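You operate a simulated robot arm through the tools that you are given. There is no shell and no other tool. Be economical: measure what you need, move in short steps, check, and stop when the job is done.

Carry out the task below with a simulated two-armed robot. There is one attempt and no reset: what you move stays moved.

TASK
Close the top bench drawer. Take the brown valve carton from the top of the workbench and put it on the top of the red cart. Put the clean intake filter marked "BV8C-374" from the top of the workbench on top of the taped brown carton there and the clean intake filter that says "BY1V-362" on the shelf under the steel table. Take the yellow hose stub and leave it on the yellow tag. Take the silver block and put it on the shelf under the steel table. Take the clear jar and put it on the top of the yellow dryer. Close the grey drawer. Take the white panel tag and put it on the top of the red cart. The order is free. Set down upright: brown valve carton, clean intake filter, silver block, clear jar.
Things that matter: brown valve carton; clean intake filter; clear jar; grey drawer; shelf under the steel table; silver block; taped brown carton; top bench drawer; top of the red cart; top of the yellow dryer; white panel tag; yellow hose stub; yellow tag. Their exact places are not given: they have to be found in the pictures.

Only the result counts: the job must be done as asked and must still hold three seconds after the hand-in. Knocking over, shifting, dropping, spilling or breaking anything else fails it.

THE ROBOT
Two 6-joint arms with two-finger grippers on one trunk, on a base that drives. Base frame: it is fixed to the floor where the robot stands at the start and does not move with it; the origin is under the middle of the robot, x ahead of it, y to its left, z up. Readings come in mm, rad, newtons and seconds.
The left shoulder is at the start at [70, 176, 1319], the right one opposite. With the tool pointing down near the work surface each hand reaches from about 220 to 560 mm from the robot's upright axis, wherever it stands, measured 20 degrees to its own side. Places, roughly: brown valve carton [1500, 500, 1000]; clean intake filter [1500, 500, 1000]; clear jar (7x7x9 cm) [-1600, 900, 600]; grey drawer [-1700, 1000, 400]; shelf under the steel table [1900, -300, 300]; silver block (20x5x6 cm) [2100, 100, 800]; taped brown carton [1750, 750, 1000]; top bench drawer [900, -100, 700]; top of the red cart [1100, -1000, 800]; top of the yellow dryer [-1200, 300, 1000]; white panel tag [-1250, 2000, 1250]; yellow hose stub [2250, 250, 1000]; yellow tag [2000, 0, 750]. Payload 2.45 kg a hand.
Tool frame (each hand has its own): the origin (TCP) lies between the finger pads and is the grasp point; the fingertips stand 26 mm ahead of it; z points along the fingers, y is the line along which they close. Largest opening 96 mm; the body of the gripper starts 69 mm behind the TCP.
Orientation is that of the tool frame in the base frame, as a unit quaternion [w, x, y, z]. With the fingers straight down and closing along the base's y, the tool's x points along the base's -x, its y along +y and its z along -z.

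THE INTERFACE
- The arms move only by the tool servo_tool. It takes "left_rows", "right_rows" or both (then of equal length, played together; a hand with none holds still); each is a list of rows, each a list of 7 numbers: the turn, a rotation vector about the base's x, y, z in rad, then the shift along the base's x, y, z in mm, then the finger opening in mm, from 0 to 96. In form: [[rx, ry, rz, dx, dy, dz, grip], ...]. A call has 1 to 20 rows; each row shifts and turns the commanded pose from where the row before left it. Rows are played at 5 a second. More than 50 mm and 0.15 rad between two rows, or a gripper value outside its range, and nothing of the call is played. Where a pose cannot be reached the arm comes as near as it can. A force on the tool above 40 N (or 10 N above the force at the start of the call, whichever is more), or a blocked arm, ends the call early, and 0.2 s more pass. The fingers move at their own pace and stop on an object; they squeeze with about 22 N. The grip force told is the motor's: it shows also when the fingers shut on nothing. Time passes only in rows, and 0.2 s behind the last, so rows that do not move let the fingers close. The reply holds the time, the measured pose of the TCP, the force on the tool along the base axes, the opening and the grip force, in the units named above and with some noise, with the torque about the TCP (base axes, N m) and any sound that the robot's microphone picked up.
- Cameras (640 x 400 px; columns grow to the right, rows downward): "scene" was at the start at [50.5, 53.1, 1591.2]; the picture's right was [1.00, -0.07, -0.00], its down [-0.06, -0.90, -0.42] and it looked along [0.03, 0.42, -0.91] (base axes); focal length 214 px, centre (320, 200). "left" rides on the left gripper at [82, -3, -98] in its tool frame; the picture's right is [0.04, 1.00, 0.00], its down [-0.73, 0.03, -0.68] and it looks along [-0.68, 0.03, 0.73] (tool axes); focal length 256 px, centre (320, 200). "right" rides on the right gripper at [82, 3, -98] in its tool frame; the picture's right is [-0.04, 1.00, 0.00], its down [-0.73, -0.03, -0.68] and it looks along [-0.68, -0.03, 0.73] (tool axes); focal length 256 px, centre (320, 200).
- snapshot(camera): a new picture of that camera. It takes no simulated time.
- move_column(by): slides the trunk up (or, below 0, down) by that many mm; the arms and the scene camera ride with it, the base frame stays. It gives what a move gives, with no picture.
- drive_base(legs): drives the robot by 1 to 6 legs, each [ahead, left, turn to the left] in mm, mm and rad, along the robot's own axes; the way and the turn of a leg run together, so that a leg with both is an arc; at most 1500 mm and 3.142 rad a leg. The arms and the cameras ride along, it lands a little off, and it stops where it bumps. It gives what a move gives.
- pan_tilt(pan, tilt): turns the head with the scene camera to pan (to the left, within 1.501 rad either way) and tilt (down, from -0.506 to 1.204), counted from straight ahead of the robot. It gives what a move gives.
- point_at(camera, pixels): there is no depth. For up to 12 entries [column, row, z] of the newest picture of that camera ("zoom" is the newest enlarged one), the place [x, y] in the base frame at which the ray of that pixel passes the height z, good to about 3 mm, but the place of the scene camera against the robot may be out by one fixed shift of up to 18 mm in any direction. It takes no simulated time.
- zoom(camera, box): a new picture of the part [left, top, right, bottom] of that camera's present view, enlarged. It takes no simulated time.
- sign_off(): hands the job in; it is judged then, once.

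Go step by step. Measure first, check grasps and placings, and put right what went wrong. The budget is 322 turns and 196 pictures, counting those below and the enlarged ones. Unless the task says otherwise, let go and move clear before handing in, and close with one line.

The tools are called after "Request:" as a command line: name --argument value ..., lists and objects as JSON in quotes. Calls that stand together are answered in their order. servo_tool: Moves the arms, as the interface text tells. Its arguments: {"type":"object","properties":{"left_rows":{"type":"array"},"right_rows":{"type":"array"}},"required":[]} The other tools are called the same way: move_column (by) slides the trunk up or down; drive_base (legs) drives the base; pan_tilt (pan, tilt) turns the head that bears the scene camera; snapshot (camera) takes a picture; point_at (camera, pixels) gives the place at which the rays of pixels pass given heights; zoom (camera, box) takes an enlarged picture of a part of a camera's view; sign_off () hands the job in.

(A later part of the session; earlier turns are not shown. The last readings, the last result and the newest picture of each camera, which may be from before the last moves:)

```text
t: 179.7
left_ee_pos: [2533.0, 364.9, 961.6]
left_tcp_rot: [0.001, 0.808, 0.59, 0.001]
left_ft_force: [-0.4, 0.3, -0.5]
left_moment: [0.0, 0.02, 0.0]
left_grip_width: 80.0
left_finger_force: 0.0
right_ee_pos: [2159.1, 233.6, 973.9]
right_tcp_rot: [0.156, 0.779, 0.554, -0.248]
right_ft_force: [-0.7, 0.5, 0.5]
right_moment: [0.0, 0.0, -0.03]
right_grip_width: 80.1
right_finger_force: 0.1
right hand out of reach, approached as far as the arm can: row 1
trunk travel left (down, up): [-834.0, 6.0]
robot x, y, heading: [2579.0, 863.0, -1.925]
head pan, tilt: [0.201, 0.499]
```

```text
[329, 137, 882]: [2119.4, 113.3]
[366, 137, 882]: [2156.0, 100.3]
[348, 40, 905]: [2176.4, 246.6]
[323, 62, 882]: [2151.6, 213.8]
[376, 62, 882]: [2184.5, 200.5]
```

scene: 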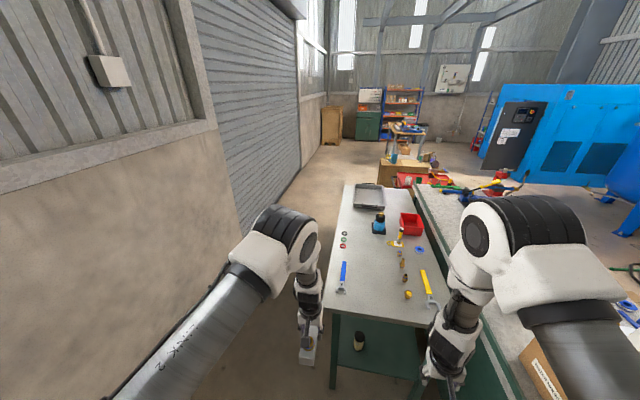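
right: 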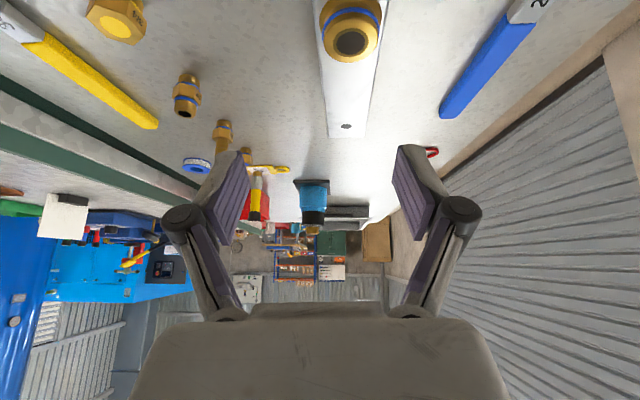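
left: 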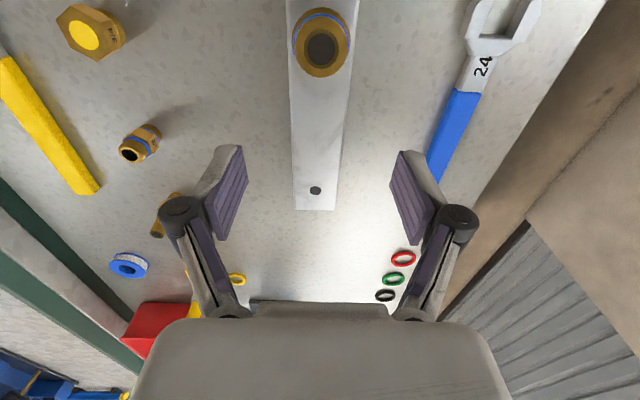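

The block top is actually ~z 868 (the 6 cm includes the knob). Move over centre (2160,176) and lower to z≈858.

Request:
drive_base --legs '[[58, 0, 0]]'

Request:
servo_tool --right_rows '[[0, 0, 0, 20, -2, -30, 80], [0, 0, 0, 0, 0, -30, 80]]'

Request:
snapshot --camera "right"

```text
t: 180.7
left_ee_pos: [2517.1, 316.1, 963.8]
left_tcp_rot: [0.003, 0.808, 0.589, -0.001]
left_ft_force: [-0.4, 0.4, -0.4]
left_moment: [-0.04, 0.0, -0.01]
left_grip_width: 79.7
left_finger_force: 0.1
right_ee_pos: [2141.6, 181.3, 977.3]
right_tcp_rot: [0.157, 0.778, 0.554, -0.25]
right_ft_force: [-0.5, 0.6, 0.8]
right_moment: [0.0, 0.04, 0.0]
right_grip_width: 79.9
right_finger_force: 0.0
trunk travel left (down, up): [-834.0, 6.0]
robot x, y, heading: [2562.2, 806.1, -1.922]
head pan, tilt: [0.201, 0.499]
```

```text
t: 181.2
left_ee_pos: [2515.1, 311.9, 962.7]
left_tcp_rot: [0.002, 0.808, 0.589, 0.001]
left_ft_force: [-0.4, 0.0, 0.3]
left_moment: [-0.03, 0.03, 0.03]
left_grip_width: 80.0
left_finger_force: 0.0
right_ee_pos: [2162.1, 179.1, 915.2]
right_tcp_rot: [0.156, 0.78, 0.554, -0.248]
right_ft_force: [0.7, 0.4, 0.3]
right_moment: [-0.04, -0.06, -0.01]
right_grip_width: 80.2
right_finger_force: 0.0
trunk travel left (down, up): [-834.0, 6.0]
robot x, y, heading: [2559.8, 807.2, -1.925]
head pan, tilt: [0.201, 0.499]
```

```text
70 pictures are left
```

right: 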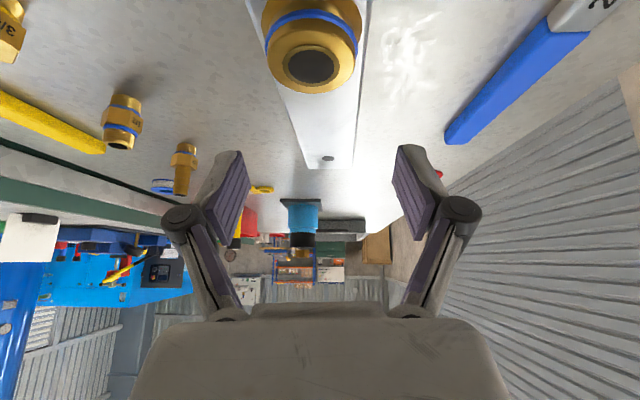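

Request:
servo_tool --right_rows '[[0, 0, 0, -1, -2, -30, 80], [0, 0, 0, -1, -1, -26, 80], [0, 0, 0, 0, 0, 0, 20], [0, 0, 0, 0, 0, 0, 20]]'

Request:
snapshot --camera "right"

```text
t: 182.2
left_ee_pos: [2514.2, 311.6, 961.7]
left_tcp_rot: [0.001, 0.808, 0.589, 0.001]
left_ft_force: [0.4, 0.8, -0.6]
left_moment: [-0.02, -0.01, 0.02]
left_grip_width: 80.1
left_finger_force: 0.1
right_ee_pos: [2158.2, 174.3, 856.8]
right_tcp_rot: [0.155, 0.779, 0.554, -0.25]
right_ft_force: [-0.4, -2.0, 3.9]
right_moment: [-0.74, -0.08, 0.13]
right_grip_width: 46.0
right_finger_force: 21.8
trunk travel left (down, up): [-834.0, 6.0]
robot x, y, heading: [2553.4, 807.4, -1.927]
head pan, tilt: [0.201, 0.499]
```

```text
69 pictures are left
```

right: 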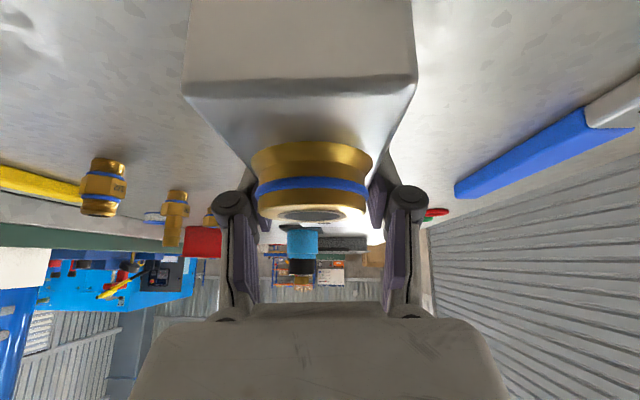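

Gripped at 46 mm. Lifting and checking the load.

Request:
servo_tool --right_rows '[[0, 0, 0, 0, 0, 15, 20], [0, 0, 0, 0, 0, 30, 20]]'

Request:
snapshot --camera "right"

```text
t: 182.8
left_ee_pos: [2515.3, 311.6, 962.4]
left_tcp_rot: [0.0, 0.808, 0.589, 0.0]
left_ft_force: [0.8, -0.2, 0.0]
left_moment: [-0.06, 0.03, 0.03]
left_grip_width: 80.0
left_finger_force: 0.0
right_ee_pos: [2158.3, 173.7, 900.7]
right_tcp_rot: [0.154, 0.779, 0.555, -0.247]
right_ft_force: [0.8, 1.1, -9.3]
right_moment: [0.15, 0.0, -0.01]
right_grip_width: 45.8
right_finger_force: 22.2
trunk travel left (down, up): [-834.0, 6.0]
robot x, y, heading: [2558.3, 806.4, -1.924]
head pan, tilt: [0.201, 0.499]
```

```text
68 pictures are left
```

right: 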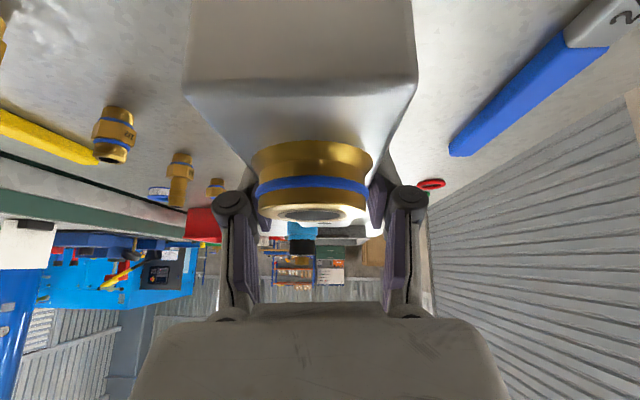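

Held level. Back out, shift right 100 mm, and lower the column to shelf level.

Request:
drive_base --legs '[[-370, 0, 0], [0, -100, 0]]'

Request:
move_column --by -300

Request:
move_column --by -210

Request:
snapshot --camera "scene"

Request:
snapshot --camera "right"

```text
t: 186.0
left_ee_pos: [2555.4, 692.3, 961.0]
left_tcp_rot: [0.0, 0.804, 0.595, 0.001]
left_ft_force: [-0.1, 1.1, 0.1]
left_moment: [0.0, 0.02, -0.02]
left_grip_width: 80.0
left_finger_force: 0.0
right_ee_pos: [2201.5, 548.3, 899.2]
right_tcp_rot: [0.156, 0.775, 0.56, -0.248]
right_ft_force: [-0.3, 0.5, -9.4]
right_moment: [0.15, -0.06, 0.01]
right_grip_width: 45.9
right_finger_force: 21.5
trunk travel left (down, up): [-834.0, 6.0]
robot x, y, heading: [2587.8, 1188.9, -1.908]
head pan, tilt: [0.201, 0.499]
```

```text
t: 189.0
left_ee_pos: [2553.8, 693.0, 661.4]
left_tcp_rot: [0.0, 0.803, 0.596, 0.001]
left_ft_force: [-0.6, 0.9, -0.5]
left_moment: [0.01, -0.01, -0.01]
left_grip_width: 79.8
left_finger_force: 0.1
right_ee_pos: [2199.4, 549.3, 600.5]
right_tcp_rot: [0.158, 0.775, 0.56, -0.247]
right_ft_force: [-0.6, 0.6, -9.2]
right_moment: [0.13, -0.05, 0.03]
right_grip_width: 45.9
right_finger_force: 22.2
trunk travel left (down, up): [-534.0, 306.0]
robot x, y, heading: [2587.9, 1190.3, -1.914]
head pan, tilt: [0.201, 0.499]
```

```text
t: 191.2
left_ee_pos: [2554.5, 693.6, 451.5]
left_tcp_rot: [0.001, 0.803, 0.596, 0.001]
left_ft_force: [0.2, 0.6, 0.2]
left_moment: [0.02, -0.02, 0.01]
left_grip_width: 79.9
left_finger_force: 0.1
right_ee_pos: [2201.9, 549.6, 390.4]
right_tcp_rot: [0.157, 0.775, 0.56, -0.247]
right_ft_force: [-0.8, 0.2, -10.1]
right_moment: [0.15, -0.03, 0.0]
right_grip_width: 45.9
right_finger_force: 21.6
trunk travel left (down, up): [-324.0, 516.0]
robot x, y, heading: [2588.0, 1189.0, -1.908]
head pan, tilt: [0.201, 0.499]
```

```text
67 pictures are left
```

scene: 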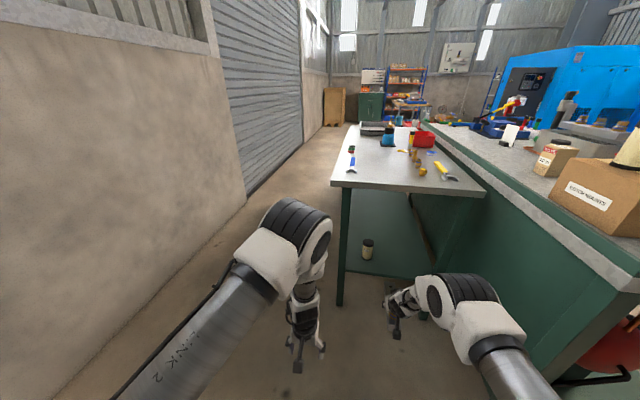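

```text
66 pictures are left
```

right: 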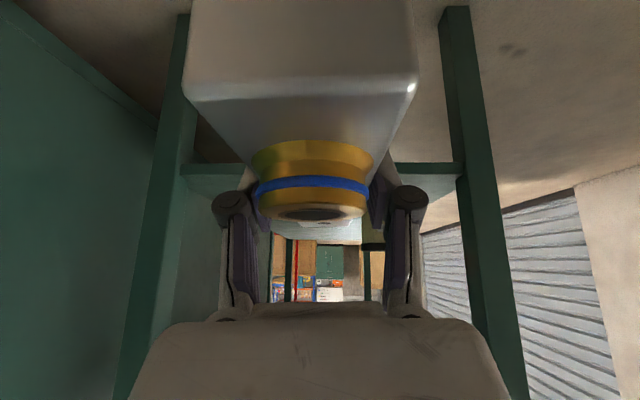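

Aligned between the legs. Driving in 200 mm, then check.

Request:
drive_base --legs '[[200, 0, 0]]'

Request:
snapshot --camera "right"

Request:
snapshot --camera "left"

```text
t: 192.8
left_ee_pos: [2484.3, 502.6, 450.3]
left_tcp_rot: [0.001, 0.805, 0.593, 0.002]
left_ft_force: [-0.3, 0.1, 0.0]
left_moment: [0.03, 0.02, 0.0]
left_grip_width: 80.0
left_finger_force: 0.1
right_ee_pos: [2131.3, 361.7, 389.4]
right_tcp_rot: [0.156, 0.777, 0.558, -0.245]
right_ft_force: [-1.1, 0.5, -10.0]
right_moment: [0.12, -0.06, -0.01]
right_grip_width: 45.9
right_finger_force: 22.1
trunk travel left (down, up): [-324.0, 516.0]
robot x, y, heading: [2523.4, 1001.9, -1.91]
head pan, tilt: [0.201, 0.499]
```

```text
65 pictures are left
```

right: 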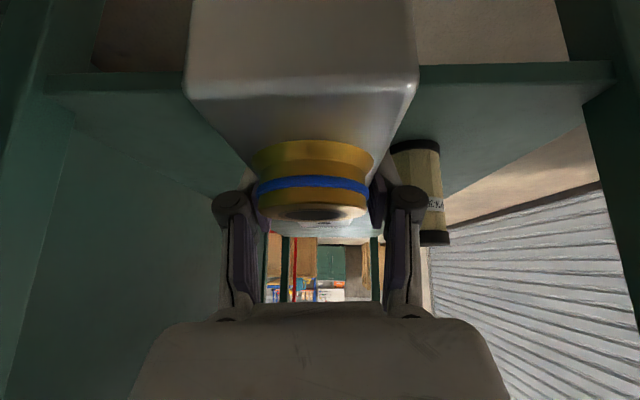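

```text
64 pictures are left
```

left: 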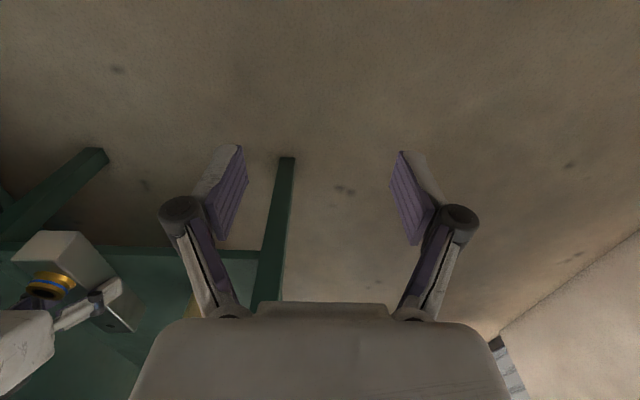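

Request:
point_at --camera "right" --pixels '[[415, 146, 300], [415, 146, 310], [480, 82, 300], [480, 82, 310], [120, 96, 300], [415, 238, 390]]'

```text
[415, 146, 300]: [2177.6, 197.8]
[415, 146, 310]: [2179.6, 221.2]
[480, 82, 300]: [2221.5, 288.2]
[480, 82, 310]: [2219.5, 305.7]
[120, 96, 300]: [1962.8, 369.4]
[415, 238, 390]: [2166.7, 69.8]
```

Shelf edge s≈1016, filter at d≈1951+. Shift right 20 mm for margin and go in 160 mm.

Request:
drive_base --legs '[[80, -20, 0], [80, 0, 0]]'

Request:
snapshot --camera "right"

Request:
snapshot --camera "scene"

```text
t: 194.5
left_ee_pos: [2413.4, 356.6, 450.8]
left_tcp_rot: [0.001, 0.805, 0.593, 0.002]
left_ft_force: [0.6, 0.3, -0.8]
left_moment: [0.03, -0.03, -0.02]
left_grip_width: 79.8
left_finger_force: 0.1
right_ee_pos: [2057.9, 215.8, 388.9]
right_tcp_rot: [0.156, 0.777, 0.558, -0.246]
right_ft_force: [0.2, -0.1, -9.9]
right_moment: [0.13, -0.02, -0.01]
right_grip_width: 46.0
right_finger_force: 22.3
trunk travel left (down, up): [-324.0, 516.0]
robot x, y, heading: [2447.6, 855.8, -1.911]
head pan, tilt: [0.201, 0.499]
```

```text
63 pictures are left
```

right: 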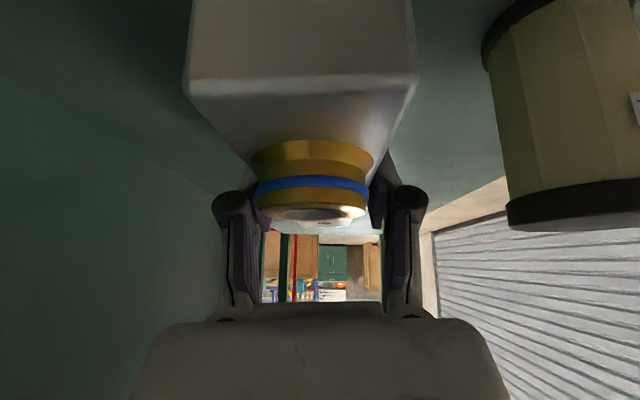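

```text
62 pictures are left
```

scene: 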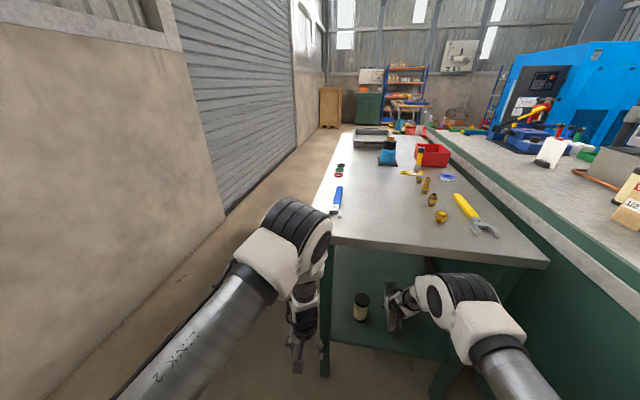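

In position (s≈899, d≈1864). Lowering to contact.

Request:
servo_tool --right_rows '[[0, 0, 0, 0, 0, -20, 20], [0, 0, 0, 0, 0, -15, 20], [0, 0, 0, 0, 0, -8, 20], [0, 0, 0, 0, 0, -5, 20], [0, 0, 0, 0, 0, -4, 20], [0, 0, 0, 0, 0, -4, 20], [0, 0, 0, 0, 0, -4, 20]]'

```text
t: 196.1
left_ee_pos: [2412.6, 358.7, 454.0]
left_tcp_rot: [0.001, 0.805, 0.593, 0.0]
left_ft_force: [0.0, 0.6, -0.9]
left_moment: [0.01, 0.0, 0.0]
left_grip_width: 80.1
left_finger_force: 0.1
right_ee_pos: [2058.5, 214.1, 335.1]
right_tcp_rot: [0.158, 0.776, 0.558, -0.249]
right_ft_force: [-2.4, -2.2, 14.7]
right_moment: [-0.29, -0.4, 0.08]
right_grip_width: 46.1
right_finger_force: 22.7
trunk travel left (down, up): [-324.0, 516.0]
robot x, y, heading: [2449.9, 853.3, -1.91]
head pan, tilt: [0.201, 0.499]
```

Contact. Open, raise 12 mm, and back out.

Request:
servo_tool --right_rows '[[0, 0, 0, 0, 0, 0, 50], [0, 0, 0, 0, 0, 0, 72], [0, 0, 0, 0, 0, 12, 72]]'

Request:
drive_base --legs '[[-130, 0, 0]]'

Request:
snapshot --camera "right"

```text
t: 196.9
left_ee_pos: [2413.1, 357.3, 451.9]
left_tcp_rot: [0.0, 0.805, 0.594, 0.001]
left_ft_force: [-0.5, -0.1, -0.6]
left_moment: [-0.01, 0.04, -0.02]
left_grip_width: 79.8
left_finger_force: 0.1
right_ee_pos: [2059.3, 216.2, 343.4]
right_tcp_rot: [0.156, 0.777, 0.558, -0.247]
right_ft_force: [-0.3, 0.0, -1.1]
right_moment: [0.02, 0.01, -0.03]
right_grip_width: 71.9
right_finger_force: 0.0
trunk travel left (down, up): [-324.0, 516.0]
robot x, y, heading: [2448.8, 854.4, -1.908]
head pan, tilt: [0.201, 0.499]
```

```text
t: 198.2
left_ee_pos: [2455.9, 480.7, 453.5]
left_tcp_rot: [0.0, 0.804, 0.594, 0.001]
left_ft_force: [-0.1, -0.6, -0.6]
left_moment: [-0.01, 0.01, 0.0]
left_grip_width: 80.0
left_finger_force: 0.2
right_ee_pos: [2103.1, 339.0, 344.0]
right_tcp_rot: [0.157, 0.775, 0.56, -0.247]
right_ft_force: [-0.2, 0.7, 0.4]
right_moment: [0.0, -0.04, 0.02]
right_grip_width: 71.9
right_finger_force: 0.0
trunk travel left (down, up): [-324.0, 516.0]
robot x, y, heading: [2498.2, 972.8, -1.916]
head pan, tilt: [0.201, 0.499]
```

```text
61 pictures are left
```

right: 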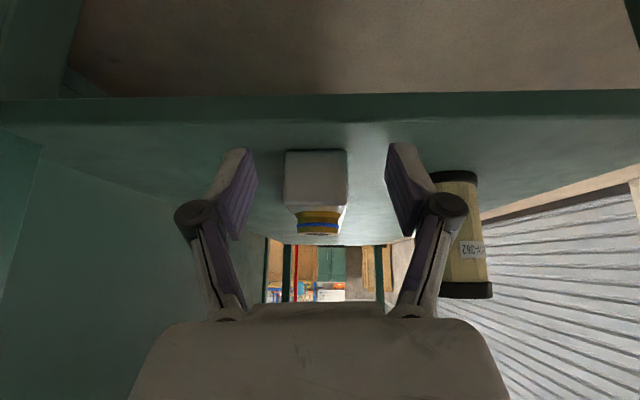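

Block and filter both stand on the shelf. Now retreat fully and raise the column, then put both arms in high travel poses.

Request:
drive_base --legs '[[-230, 0, 0]]'

Request:
move_column --by 400

Request:
move_column --by 110

Request:
servo_tool --left_rows '[[0, 0, 0, 38, -14, 0, 80], [0, 0, 0, 38, -14, 0, 80], [0, 0, 0, 0, -10, 45, 80], [0, 0, 0, 0, -10, 45, 80], [0, 0, 0, 0, -10, 45, 80], [0, 0, 0, 0, 0, 45, 80], [0, 0, 0, 0, 0, 45, 80], [0, 0, 0, 0, 0, 45, 80], [0, 0, 0, 0, 0, 30, 80], [0, 0, 0, 0, 0, 0, 80]]' --right_rows '[[0.115, -0.041, 0, 7, 19, 0, 72], [0.115, -0.041, 0, 7, 19, 0, 72], [0.115, -0.041, 0, 7, 19, 0, 72], [0.115, -0.041, 0, 7, 19, 0, 72], [0.115, -0.041, 0, 7, 19, 0, 72], [0, 0, 0, 0, 0, 45, 72], [0, 0, 0, 0, 0, 45, 72], [0, 0, 0, 0, 0, 45, 72], [0, 0, 0, 0, 0, 45, 72], [0, 0, 0, 0, 0, 45, 72]]'

```text
t: 200.0
left_ee_pos: [2533.4, 697.8, 452.5]
left_tcp_rot: [0.001, 0.805, 0.593, 0.001]
left_ft_force: [0.5, 0.2, 1.0]
left_moment: [0.02, 0.02, 0.01]
left_grip_width: 79.9
left_finger_force: 0.1
right_ee_pos: [2178.9, 556.8, 342.6]
right_tcp_rot: [0.156, 0.776, 0.559, -0.247]
right_ft_force: [-0.2, 0.0, -0.4]
right_moment: [0.01, -0.04, 0.0]
right_grip_width: 72.0
right_finger_force: 0.1
trunk travel left (down, up): [-324.0, 516.0]
robot x, y, heading: [2572.3, 1193.1, -1.909]
head pan, tilt: [0.201, 0.499]
```

```text
t: 203.8
left_ee_pos: [2532.4, 698.2, 852.7]
left_tcp_rot: [0.0, 0.805, 0.594, 0.0]
left_ft_force: [0.1, -0.4, 0.0]
left_moment: [0.04, 0.01, 0.0]
left_grip_width: 80.1
left_finger_force: 0.0
right_ee_pos: [2180.3, 556.5, 741.7]
right_tcp_rot: [0.157, 0.777, 0.558, -0.247]
right_ft_force: [0.2, -0.2, -0.4]
right_moment: [-0.02, -0.02, 0.0]
right_grip_width: 72.1
right_finger_force: 0.0
trunk travel left (down, up): [-724.0, 116.0]
robot x, y, heading: [2566.2, 1194.2, -1.912]
head pan, tilt: [0.201, 0.499]
```

```text
t: 205.2
left_ee_pos: [2532.1, 698.0, 961.4]
left_tcp_rot: [0.0, 0.805, 0.594, 0.0]
left_ft_force: [0.2, -0.5, 0.1]
left_moment: [0.03, 0.01, 0.0]
left_grip_width: 79.8
left_finger_force: 0.1
right_ee_pos: [2179.2, 556.2, 852.3]
right_tcp_rot: [0.155, 0.777, 0.558, -0.247]
right_ft_force: [-0.9, 0.9, 0.1]
right_moment: [0.03, 0.01, 0.01]
right_grip_width: 72.0
right_finger_force: 0.0
trunk travel left (down, up): [-834.0, 6.0]
robot x, y, heading: [2568.9, 1198.5, -1.916]
head pan, tilt: [0.201, 0.499]
```

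```text
t: 207.4
left_ee_pos: [2607.4, 638.9, 1262.9]
left_tcp_rot: [0.0, 0.805, 0.594, 0.0]
left_ft_force: [-0.9, 0.1, 0.2]
left_moment: [-0.07, 0.03, -0.01]
left_grip_width: 80.0
left_finger_force: 0.1
right_ee_pos: [2208.5, 640.1, 1078.3]
right_tcp_rot: [-0.002, 0.809, 0.587, -0.024]
right_ft_force: [0.0, 0.7, 0.1]
right_moment: [0.0, 0.0, -0.01]
right_grip_width: 72.1
right_finger_force: 0.1
right hand out of reach, approached as far as the arm can: row 1, 2
trunk travel left (down, up): [-834.0, 6.0]
robot x, y, heading: [2573.3, 1194.7, -1.909]
head pan, tilt: [0.201, 0.499]
```

Request:
servo_tool --right_rows '[[0, 0, 0, 0, 0, 45, 80], [0, 0, 0, 0, 0, 45, 80], [0, 0, 0, 0, 0, 45, 80], [0, 0, 0, -10, 20, 35, 80], [0, 0, 0, -25, 40, 0, 80], [0, 0, 0, -25, 40, 0, 80], [0, 0, 0, -25, 40, 0, 80], [0, 0, 0, -20, 40, 0, 80]]'

Request:
drive_base --legs '[[0, 0, -1.567]]'

```text
t: 209.2
left_ee_pos: [2606.0, 641.3, 1263.6]
left_tcp_rot: [0.002, 0.804, 0.594, 0.001]
left_ft_force: [-0.4, 0.0, 0.3]
left_moment: [-0.01, -0.02, -0.02]
left_grip_width: 79.8
left_finger_force: 0.0
right_ee_pos: [2101.5, 823.8, 1243.3]
right_tcp_rot: [0.0, 0.81, 0.587, -0.024]
right_ft_force: [-0.5, 0.3, 0.4]
right_moment: [-0.02, 0.0, 0.02]
right_grip_width: 80.3
right_finger_force: 0.1
trunk travel left (down, up): [-834.0, 6.0]
robot x, y, heading: [2570.3, 1194.8, -1.918]
head pan, tilt: [0.201, 0.499]
```

```text
t: 213.5
left_ee_pos: [2012.5, 1173.9, 1262.3]
left_tcp_rot: [0.001, 0.986, -0.165, -0.001]
left_ft_force: [-0.2, -0.2, -0.7]
left_moment: [-0.03, 0.0, -0.02]
left_grip_width: 80.0
left_finger_force: 0.1
right_ee_pos: [2208.8, 1673.8, 1242.7]
right_tcp_rot: [-0.02, 0.985, -0.172, -0.014]
right_ft_force: [-0.5, 0.1, -0.1]
right_moment: [0.01, -0.01, 0.01]
right_grip_width: 80.0
right_finger_force: 0.1
trunk travel left (down, up): [-834.0, 6.0]
robot x, y, heading: [2573.2, 1196.9, 2.771]
head pan, tilt: [0.201, 0.499]
```

Request:
drive_base --legs '[[198, 0, 0], [0, 726, 0], [0, 0, 0.32]]'

Request:
snapshot --camera "left"

```text
t: 218.8
left_ee_pos: [1560.5, 571.3, 1261.5]
left_tcp_rot: [0.0, 0.986, -0.167, 0.001]
left_ft_force: [1.1, -0.4, -0.1]
left_moment: [0.03, 0.0, -0.01]
left_grip_width: 80.1
left_finger_force: 0.0
right_ee_pos: [1761.3, 1068.5, 1242.0]
right_tcp_rot: [-0.021, 0.984, -0.175, -0.015]
right_ft_force: [-0.3, -0.8, 0.5]
right_moment: [0.03, -0.05, 0.01]
right_grip_width: 79.8
right_finger_force: 0.0
trunk travel left (down, up): [-834.0, 6.0]
robot x, y, heading: [2120.6, 588.2, 2.761]
head pan, tilt: [0.201, 0.499]
stopped in leg 2: the robot was blocked; the commanded pose is now the measured one
```

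```text
60 pictures are left
```

left: 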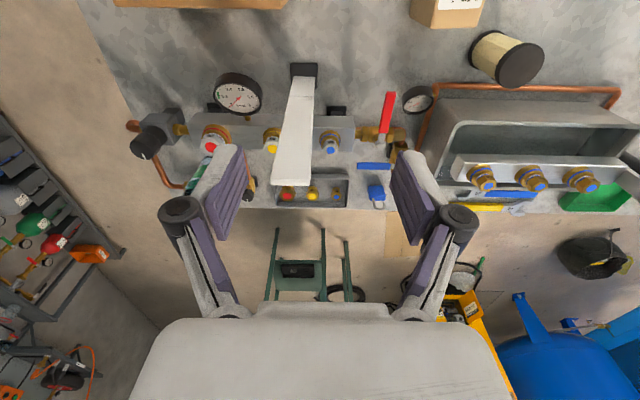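

Request:
drive_base --legs '[[-20, -15, 0], [0, 0, 0.33]]'

Request:
snapshot --camera "left"

```text
t: 220.7
left_ee_pos: [1625.2, 396.7, 1262.8]
left_tcp_rot: [0.001, 1.0, 0.002, 0.0]
left_ft_force: [0.6, 0.3, 0.4]
left_moment: [-0.01, 0.01, -0.05]
left_grip_width: 80.1
left_finger_force: 0.1
right_ee_pos: [1645.1, 933.1, 1241.7]
right_tcp_rot: [-0.016, 1.0, -0.006, -0.018]
right_ft_force: [-0.5, 0.6, -0.6]
right_moment: [-0.03, 0.03, -0.01]
right_grip_width: 79.9
right_finger_force: 0.0
trunk travel left (down, up): [-834.0, 6.0]
robot x, y, heading: [2142.6, 597.3, 3.106]
head pan, tilt: [0.201, 0.499]
```

```text
59 pictures are left
```

left: 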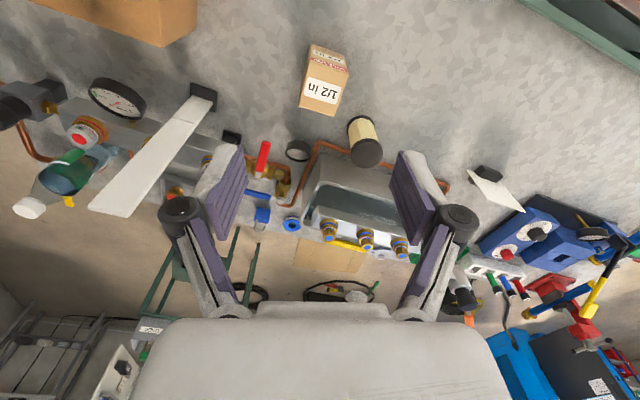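

Request:
zoom --camera "left" --box '[272, 30, 400, 130]'

```text
4.00 times, centred on (336, 80) of left
```

zoom: 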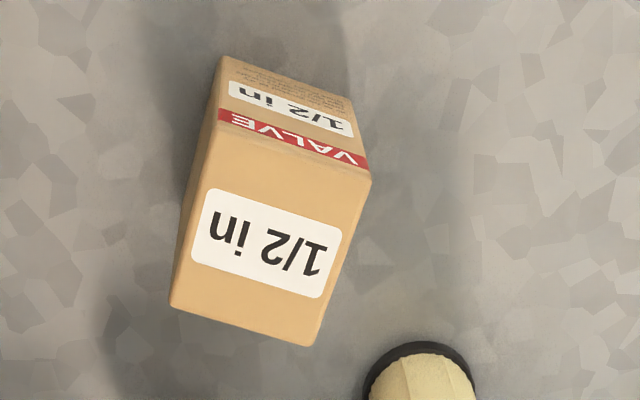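

Request:
point_at --camera "left" --pixels '[[311.5, 44.3, 862], [344, 54.5, 862], [309.8, 60.5, 940], [348.5, 73, 940], [298.5, 106.3, 940], [332.3, 116.3, 940], [309.8, 60.5, 960], [348.5, 73, 960], [298.5, 106.3, 960], [332.3, 116.3, 960]]'

```text
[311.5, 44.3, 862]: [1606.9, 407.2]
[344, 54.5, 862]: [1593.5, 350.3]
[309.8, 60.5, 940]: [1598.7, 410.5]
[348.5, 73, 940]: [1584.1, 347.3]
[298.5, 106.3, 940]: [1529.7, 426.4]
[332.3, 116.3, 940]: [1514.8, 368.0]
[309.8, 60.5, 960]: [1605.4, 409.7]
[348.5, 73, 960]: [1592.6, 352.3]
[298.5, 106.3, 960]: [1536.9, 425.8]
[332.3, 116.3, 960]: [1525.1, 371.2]
```

Carton: centre (1566,390), 58×70 mm, top z≈962, its depth axis heading 2.905. Rotating the left hand to match and descending.

Request:
servo_tool --left_rows '[[0, 0, -0.118, -20, -3, -40, 86], [0, 0, -0.118, -20, -2, -40, 86], [0, 0, 0, -19, -2, -45, 86], [0, 0, 0, 0, 0, -48, 86], [0, 0, 0, 0, 0, -48, 86], [0, 0, 0, 0, 0, -40, 86]]'

Request:
snapshot --camera "left"

```text
t: 222.1
left_ee_pos: [1559.3, 384.9, 998.5]
left_tcp_rot: [0.001, 0.993, -0.116, 0.001]
left_ft_force: [0.7, -0.3, 0.1]
left_moment: [0.0, 0.0, 0.05]
left_grip_width: 85.9
left_finger_force: 0.1
right_ee_pos: [1643.7, 931.8, 1242.9]
right_tcp_rot: [-0.017, 1.0, -0.006, -0.017]
right_ft_force: [-0.3, 0.5, 0.4]
right_moment: [-0.02, 0.0, -0.03]
right_grip_width: 80.0
right_finger_force: 0.1
trunk travel left (down, up): [-834.0, 6.0]
robot x, y, heading: [2143.5, 596.7, 3.1]
head pan, tilt: [0.201, 0.499]
```

```text
57 pictures are left
```

left: 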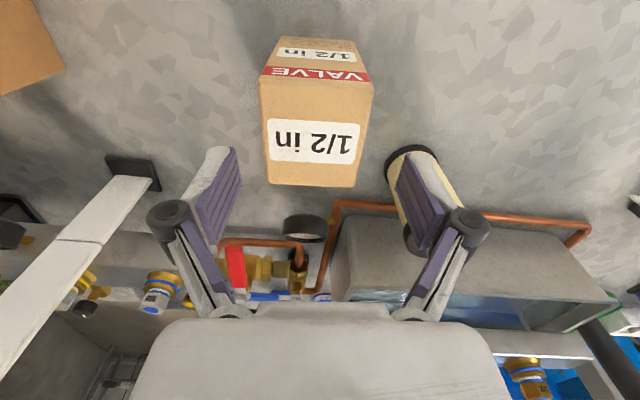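

Request:
point_at --camera "left" --pixels '[[261, 77, 962], [374, 86, 962], [268, 183, 962], [352, 187, 962], [415, 175, 945]]'

```text
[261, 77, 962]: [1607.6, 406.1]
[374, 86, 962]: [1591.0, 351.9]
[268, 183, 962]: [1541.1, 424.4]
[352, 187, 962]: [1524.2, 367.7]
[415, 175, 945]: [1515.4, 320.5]
```

Request:
servo_tool --left_rows '[[0, 0, 0, 7, 2, -35, 82], [0, 0, 0, 0, 0, -38, 82], [0, 0, 0, 0, 0, 0, 30], [0, 0, 0, 0, 0, 0, 30], [0, 0, 0, 0, 0, 15, 30], [0, 0, 0, 0, 0, 35, 30]]'

Request:
snapshot --camera "left"

```text
t: 223.5
left_ee_pos: [1572.3, 388.8, 976.4]
left_tcp_rot: [0.001, 0.993, -0.116, 0.0]
left_ft_force: [0.7, 0.1, -2.8]
left_moment: [-0.04, -0.02, 0.01]
left_grip_width: 61.6
left_finger_force: 21.9
right_ee_pos: [1645.8, 932.3, 1242.4]
right_tcp_rot: [-0.017, 1.0, -0.006, -0.019]
right_ft_force: [0.0, 0.9, 0.2]
right_moment: [0.03, 0.02, 0.0]
right_grip_width: 80.0
right_finger_force: 0.0
trunk travel left (down, up): [-834.0, 6.0]
robot x, y, heading: [2142.0, 596.4, 3.106]
head pan, tilt: [0.201, 0.499]
```

```text
56 pictures are left
```

left: 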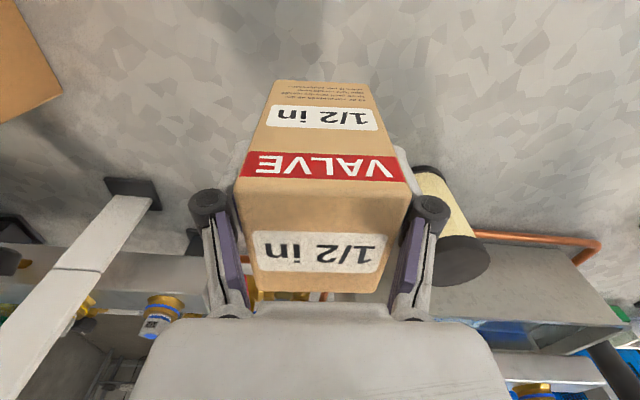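

Carton held (61.6 mm). Raise it high, then drive around the bench's left end to the front.

Request:
servo_tool --left_rows '[[0, 0, 0, 0, 0, 45, 30], [0, 0, 0, 0, 0, 45, 30], [0, 0, 0, 0, 0, 45, 30], [0, 0, 0, 0, 0, 45, 30], [0, 0, 0, 0, 0, 45, 30], [0, 0, 0, 10, 0, 40, 30]]'

Request:
drive_base --legs '[[-182, -587, 0], [1280, -400, 0], [0, 0, 2.83]]'

```text
t: 224.9
left_ee_pos: [1586.4, 389.0, 1245.0]
left_tcp_rot: [0.001, 0.993, -0.115, 0.0]
left_ft_force: [-0.5, 0.0, -4.4]
left_moment: [-0.04, 0.0, -0.03]
left_grip_width: 62.0
left_finger_force: 22.1
right_ee_pos: [1646.0, 933.0, 1243.4]
right_tcp_rot: [-0.017, 1.0, -0.006, -0.018]
right_ft_force: [0.4, 0.0, -0.3]
right_moment: [-0.01, 0.02, 0.0]
right_grip_width: 79.9
right_finger_force: 0.1
trunk travel left (down, up): [-834.0, 6.0]
robot x, y, heading: [2144.7, 599.8, 3.109]
head pan, tilt: [0.201, 0.499]
```

```text
t: 241.1
left_ee_pos: [1672.4, 1593.5, 1243.7]
left_tcp_rot: [-0.001, 0.335, 0.942, 0.002]
left_ft_force: [0.2, 1.1, -3.8]
left_moment: [0.04, 0.06, -0.02]
left_grip_width: 61.6
left_finger_force: 22.1
right_ee_pos: [1380.1, 1130.9, 1242.6]
right_tcp_rot: [0.015, 0.23, 0.973, -0.02]
right_ft_force: [-0.1, 0.1, 0.5]
right_moment: [-0.03, -0.01, -0.03]
right_grip_width: 80.2
right_finger_force: 0.1
trunk travel left (down, up): [-834.0, 6.0]
robot x, y, heading: [1076.4, 1646.0, -0.491]
head pan, tilt: [0.201, 0.499]
```

Request:
drive_base --legs '[[0, 0, 0.146], [0, -1450, 0]]'

Request:
pan_tilt --pan -0.5 --tilt 0.7

Request:
snapshot --camera "scene"

```text
t: 248.9
left_ee_pos: [1147.3, 298.9, 1243.7]
left_tcp_rot: [-0.001, 0.297, 0.955, 0.001]
left_ft_force: [-0.1, -0.3, -3.9]
left_moment: [0.03, 0.04, 0.02]
left_grip_width: 61.7
left_finger_force: 22.1
right_ee_pos: [893.0, -186.4, 1243.0]
right_tcp_rot: [0.015, 0.191, 0.981, -0.02]
right_ft_force: [0.4, -0.1, 0.5]
right_moment: [0.02, 0.02, 0.01]
right_grip_width: 80.0
right_finger_force: 0.0
trunk travel left (down, up): [-834.0, 6.0]
robot x, y, heading: [549.8, 304.6, -0.411]
head pan, tilt: [0.201, 0.499]
```

```text
t: 250.0
left_ee_pos: [1147.3, 297.6, 1242.9]
left_tcp_rot: [-0.001, 0.297, 0.955, 0.001]
left_ft_force: [-0.1, -0.8, -3.7]
left_moment: [-0.01, 0.02, -0.03]
left_grip_width: 61.7
left_finger_force: 22.1
right_ee_pos: [892.1, -186.3, 1243.2]
right_tcp_rot: [0.015, 0.191, 0.981, -0.02]
right_ft_force: [0.5, -0.2, 0.4]
right_moment: [-0.04, 0.02, -0.03]
right_grip_width: 79.8
right_finger_force: 0.0
trunk travel left (down, up): [-834.0, 6.0]
robot x, y, heading: [551.8, 303.1, -0.412]
head pan, tilt: [-0.499, 0.7]
```

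```text
55 pictures are left
```

scene: 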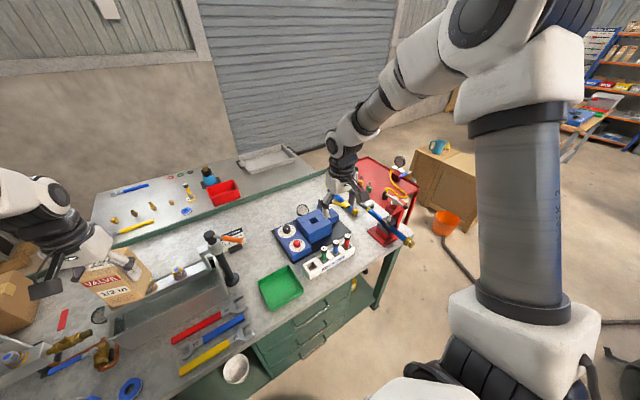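

Request:
point_at --camera "scene" --pixels '[[446, 234, 0], [436, 215, 0], [455, 258, 0], [478, 287, 0], [605, 322, 0], [375, 310, 0], [412, 190, 800], [352, 158, 800], [330, 165, 800], [395, 232, 800], [408, 244, 880], [420, 180, 800]]'

Request:
zoom --camera "scene" --box '[310, 130, 470, 270]'

```text
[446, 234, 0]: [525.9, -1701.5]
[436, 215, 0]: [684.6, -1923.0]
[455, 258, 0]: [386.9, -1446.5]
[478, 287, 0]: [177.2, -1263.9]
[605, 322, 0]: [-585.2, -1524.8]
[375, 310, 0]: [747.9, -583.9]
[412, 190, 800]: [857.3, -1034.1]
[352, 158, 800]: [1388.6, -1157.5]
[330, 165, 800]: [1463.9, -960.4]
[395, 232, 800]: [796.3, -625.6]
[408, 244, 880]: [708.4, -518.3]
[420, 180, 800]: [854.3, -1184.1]
```

```text
2.86 times, centred on (390, 200) of scene
```

zoom: 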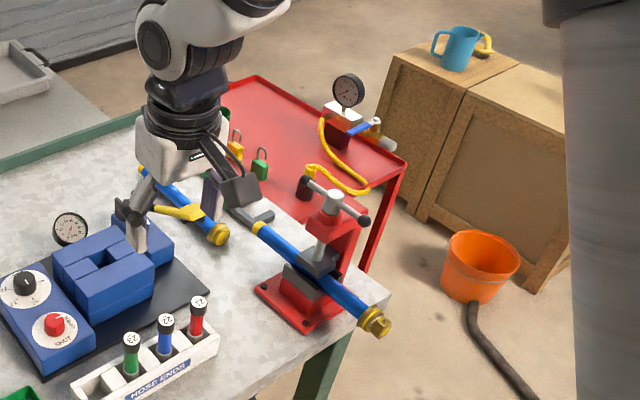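

Cart sits right of the bench end. Hose and bucket stay at s<-1100. I'll drive right 1080 mm and view the cart.

Request:
drive_base --legs '[[0, 0, 0.067], [0, -1080, 0]]'

Request:
pan_tilt --pan 0.0 --tilt 0.6

Request:
snapshot --camera "scene"

```text
t: 255.9
left_ee_pos: [784.3, -678.3, 1243.2]
left_tcp_rot: [0.0, 0.266, 0.964, 0.001]
left_ft_force: [1.0, -0.4, -3.7]
left_moment: [-0.02, 0.03, 0.0]
left_grip_width: 61.7
left_finger_force: 21.8
right_ee_pos: [560.5, -1175.9, 1242.7]
right_tcp_rot: [0.016, 0.16, 0.987, -0.019]
right_ft_force: [0.1, 0.2, -0.7]
right_moment: [0.0, 0.0, 0.0]
right_grip_width: 80.0
right_finger_force: 0.0
trunk travel left (down, up): [-834.0, 6.0]
robot x, y, heading: [188.3, -709.6, -0.349]
head pan, tilt: [-0.499, 0.7]
```

```text
t: 256.9
left_ee_pos: [784.1, -678.6, 1244.1]
left_tcp_rot: [-0.001, 0.266, 0.964, 0.001]
left_ft_force: [-0.2, -0.2, -3.4]
left_moment: [0.01, 0.03, 0.02]
left_grip_width: 61.6
left_finger_force: 22.1
right_ee_pos: [560.9, -1176.4, 1242.1]
right_tcp_rot: [0.016, 0.16, 0.987, -0.018]
right_ft_force: [0.4, 0.3, 0.0]
right_moment: [0.0, 0.0, 0.0]
right_grip_width: 79.9
right_finger_force: 0.2
trunk travel left (down, up): [-834.0, 6.0]
robot x, y, heading: [188.1, -709.6, -0.341]
head pan, tilt: [0.0, 0.6]
```

```text
53 pictures are left
```

scene: 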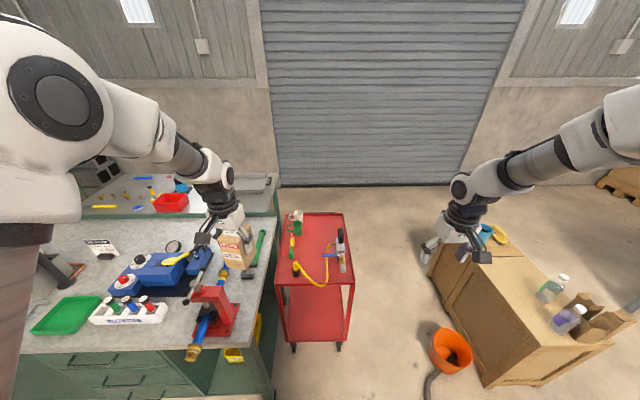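

Request:
zoom --camera "scene" --box '[256, 200, 384, 300]'

Request:
point_at --camera "scene" --pixels '[[277, 285, 800], [354, 283, 800], [343, 213, 800], [303, 213, 800], [318, 240, 800], [312, 235, 800], [295, 347, 0], [339, 348, 0]]'

```text
4.00 times, centred on (320, 250) of scene
```

zoom: 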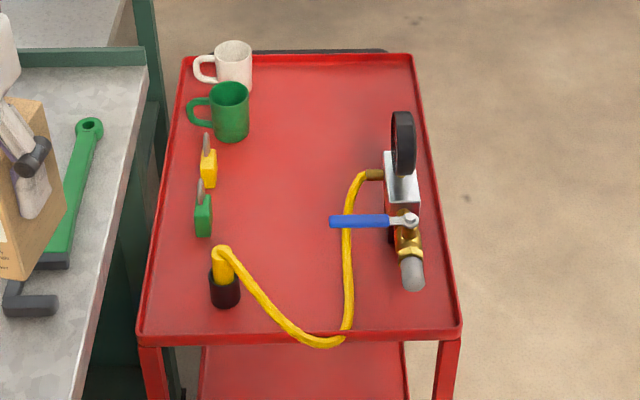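

```text
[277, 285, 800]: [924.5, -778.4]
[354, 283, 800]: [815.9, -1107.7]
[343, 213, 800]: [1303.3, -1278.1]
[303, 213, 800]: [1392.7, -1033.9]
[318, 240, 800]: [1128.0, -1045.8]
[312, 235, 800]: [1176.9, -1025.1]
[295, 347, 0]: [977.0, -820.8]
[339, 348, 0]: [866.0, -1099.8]
```

Cart spans s −420…−767, d 1135…1660; the middle is free. I'll approach and position the carton around d≈1400, s≈−576.

Request:
drive_base --legs '[[430, -102, 0]]'

Request:
move_column --by -100

Request:
snapshot --camera "left"

Request:
snapshot --camera "scene"

```text
t: 259.5
left_ee_pos: [1146.6, -919.9, 1243.1]
left_tcp_rot: [0.0, 0.27, 0.963, 0.001]
left_ft_force: [-0.9, -0.1, -4.3]
left_moment: [0.01, 0.05, 0.03]
left_grip_width: 61.7
left_finger_force: 22.1
right_ee_pos: [921.7, -1418.0, 1242.3]
right_tcp_rot: [0.016, 0.163, 0.986, -0.02]
right_ft_force: [-0.7, 0.4, 0.1]
right_moment: [-0.02, -0.02, 0.05]
right_grip_width: 80.2
right_finger_force: 0.1
trunk travel left (down, up): [-834.0, 6.0]
robot x, y, heading: [550.0, -946.7, -0.347]
head pan, tilt: [0.0, 0.6]
```

```text
t: 260.9
left_ee_pos: [1148.8, -920.6, 1143.5]
left_tcp_rot: [-0.001, 0.269, 0.963, 0.001]
left_ft_force: [-0.2, 0.3, -4.0]
left_moment: [0.0, 0.06, -0.01]
left_grip_width: 62.1
left_finger_force: 21.8
right_ee_pos: [923.0, -1418.0, 1142.1]
right_tcp_rot: [0.015, 0.163, 0.986, -0.019]
right_ft_force: [0.2, 0.5, -0.7]
right_moment: [0.0, 0.01, 0.01]
right_grip_width: 80.1
right_finger_force: 0.0
trunk travel left (down, up): [-734.0, 106.0]
robot x, y, heading: [552.0, -944.1, -0.347]
head pan, tilt: [0.0, 0.6]
```

```text
51 pictures are left
```

left: 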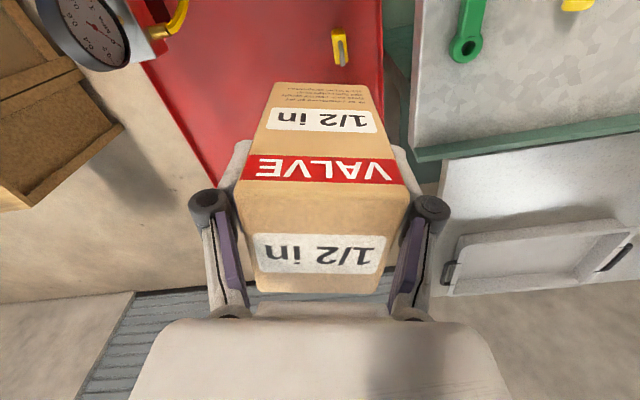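

```text
50 pictures are left
```

scene: 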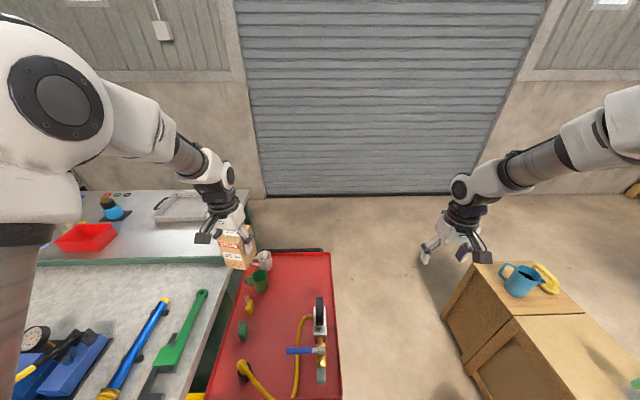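

Request:
point_at --camera "scene" --pixels '[[265, 268, 800], [260, 291, 800], [248, 314, 800], [241, 349, 800], [303, 318, 800], [318, 335, 800], [276, 315, 800], [280, 300, 800], [330, 255, 800], [272, 252, 800], [290, 352, 860]]'

Request:
point_at --camera "left" --pixels '[[340, 62, 800], [218, 180, 800], [382, 10, 800], [413, 100, 800], [165, 28, 830]]'

```text
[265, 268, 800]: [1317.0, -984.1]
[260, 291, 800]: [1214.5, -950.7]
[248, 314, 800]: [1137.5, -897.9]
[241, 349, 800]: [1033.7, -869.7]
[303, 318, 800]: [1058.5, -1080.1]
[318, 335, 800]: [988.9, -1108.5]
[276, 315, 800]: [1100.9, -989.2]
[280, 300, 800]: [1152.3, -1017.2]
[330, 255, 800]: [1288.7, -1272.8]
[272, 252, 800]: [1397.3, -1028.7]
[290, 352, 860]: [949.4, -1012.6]
```

```text
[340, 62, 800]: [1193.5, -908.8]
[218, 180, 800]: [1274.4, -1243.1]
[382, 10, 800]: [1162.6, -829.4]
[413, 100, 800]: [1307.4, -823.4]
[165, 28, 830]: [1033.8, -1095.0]
```

I'll move to (1127,−1002), the free centre, and descend in stages.

Request:
servo_tool --left_rows '[[0, 0, 0, -10, -41, 0, 30], [0, 0, 0, -11, -41, 0, 30], [0, 0, 0, 0, 0, -45, 30], [0, 0, 0, 0, 0, -45, 30], [0, 0, 0, 0, 0, -45, 30], [0, 0, 0, 0, 0, -45, 30]]'

Request:
snapshot --camera "left"

Request:
snapshot --camera "scene"

```text
t: 262.2
left_ee_pos: [1127.3, -1003.2, 961.7]
left_tcp_rot: [-0.001, 0.269, 0.963, 0.0]
left_ft_force: [-0.6, 0.2, -4.3]
left_moment: [-0.01, 0.05, -0.01]
left_grip_width: 61.9
left_finger_force: 21.9
right_ee_pos: [924.6, -1418.3, 1141.3]
right_tcp_rot: [0.014, 0.163, 0.986, -0.019]
right_ft_force: [-0.3, 0.3, -0.5]
right_moment: [-0.04, 0.02, 0.04]
right_grip_width: 79.9
right_finger_force: 0.0
trunk travel left (down, up): [-734.0, 106.0]
robot x, y, heading: [553.5, -945.7, -0.351]
head pan, tilt: [0.0, 0.6]
```

```text
49 pictures are left
```

left: 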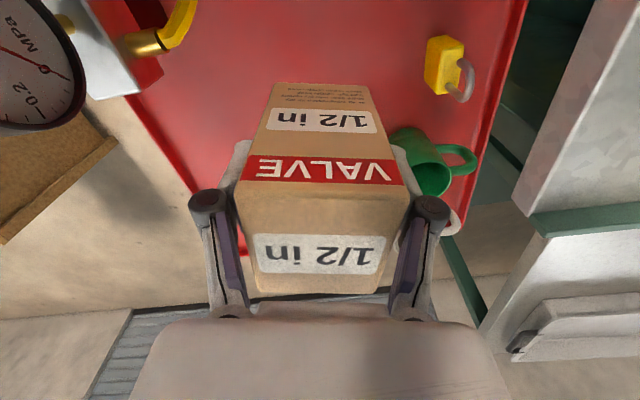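

```text
48 pictures are left
```

scene: 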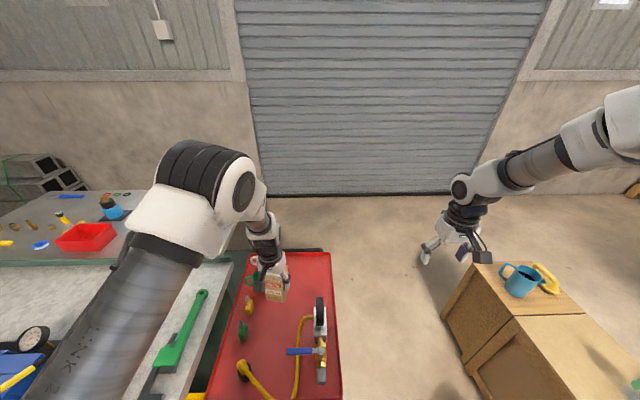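

Request:
point_at --camera "left" --pixels '[[408, 135, 790], [395, 150, 880], [440, 90, 790], [165, 40, 800], [125, 92, 790]]'

Request:
zoom --camera "scene" --box '[216, 240, 344, 340]'

```text
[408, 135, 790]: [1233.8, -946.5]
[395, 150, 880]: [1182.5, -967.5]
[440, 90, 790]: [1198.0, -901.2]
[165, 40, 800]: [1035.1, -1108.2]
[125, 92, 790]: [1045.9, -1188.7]
```

```text
4.00 times, centred on (280, 290) of scene
```

zoom: 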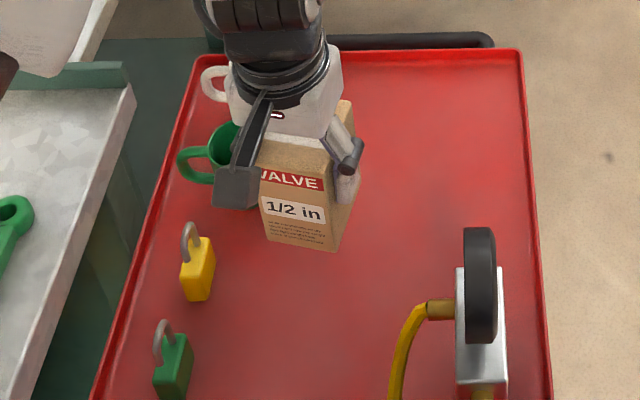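

Shift slightly away from the green mug, then lower to contact.

Request:
servo_tool --left_rows '[[0, 0, 0, -24, -7, 0, 30], [0, 0, 0, 0, 0, -40, 30], [0, 0, 0, 0, 0, -30, 30], [0, 0, 0, 0, 0, -12, 30], [0, 0, 0, 0, 0, -6, 30], [0, 0, 0, 0, 0, -5, 30], [0, 0, 0, 0, 0, -5, 30], [0, 0, 0, 0, 0, -5, 30], [0, 0, 0, 0, 0, -5, 30], [0, 0, 0, 0, 0, -5, 30], [0, 0, 0, 0, 0, -5, 30], [0, 0, 0, 0, 0, -5, 30], [0, 0, 0, 0, 0, -5, 30]]'

```text
t: 264.7
left_ee_pos: [1102.1, -1007.7, 847.9]
left_tcp_rot: [0.001, 0.269, 0.963, 0.001]
left_ft_force: [-6.4, 1.2, 16.5]
left_moment: [-0.62, 0.52, -0.2]
left_grip_width: 62.1
left_finger_force: 22.0
right_ee_pos: [919.8, -1418.0, 1143.9]
right_tcp_rot: [0.017, 0.162, 0.987, -0.02]
right_ft_force: [0.1, 0.4, 0.0]
right_moment: [0.03, 0.0, 0.01]
right_grip_width: 79.8
right_finger_force: 0.0
trunk travel left (down, up): [-734.0, 106.0]
robot x, y, heading: [551.0, -943.5, -0.35]
head pan, tilt: [0.0, 0.6]
stopped in row 12 (left hand): the force on the tool passed its limit at 43 N (the readings are from after the stop); the commanded pose is now the measured one
```

Contact (cart top ≈ z 785). Release and rise.

Request:
servo_tool --left_rows '[[0, 0, 0, 0, 0, 2, 66], [0, 0, 0, 0, 0, 0, 80], [0, 0, 0, 0, 0, 40, 80], [0, 0, 0, 0, 0, 45, 80], [0, 0, 0, 0, 0, 45, 80], [0, 0, 0, 0, 0, 45, 80], [0, 0, 0, 0, 0, 45, 80], [0, 0, 0, 0, 0, 45, 80]]'

Request:
zoom --camera "scene" --box '[216, 240, 376, 365]'

```text
t: 266.5
left_ee_pos: [1103.7, -1004.5, 1108.2]
left_tcp_rot: [-0.006, 0.262, 0.965, -0.01]
left_ft_force: [-0.3, 0.2, 0.2]
left_moment: [0.01, 0.0, 0.02]
left_grip_width: 80.1
left_finger_force: 0.1
right_ee_pos: [921.6, -1417.5, 1143.3]
right_tcp_rot: [0.016, 0.163, 0.986, -0.019]
right_ft_force: [-0.5, -0.6, -0.7]
right_moment: [0.01, 0.01, -0.02]
right_grip_width: 80.0
right_finger_force: 0.0
trunk travel left (down, up): [-734.0, 106.0]
robot x, y, heading: [551.6, -943.1, -0.35]
head pan, tilt: [0.0, 0.6]
```

```text
3.20 times, centred on (296, 302) of scene
```

zoom: 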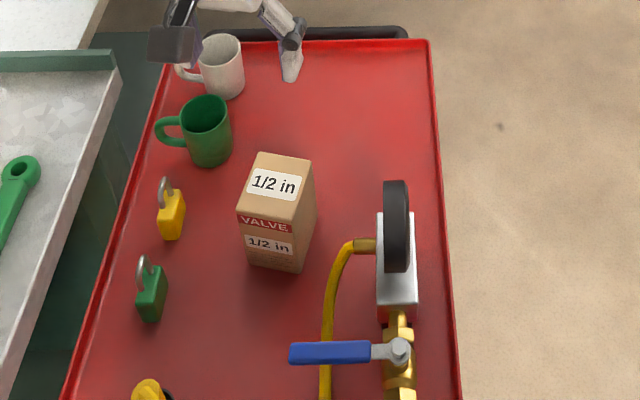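

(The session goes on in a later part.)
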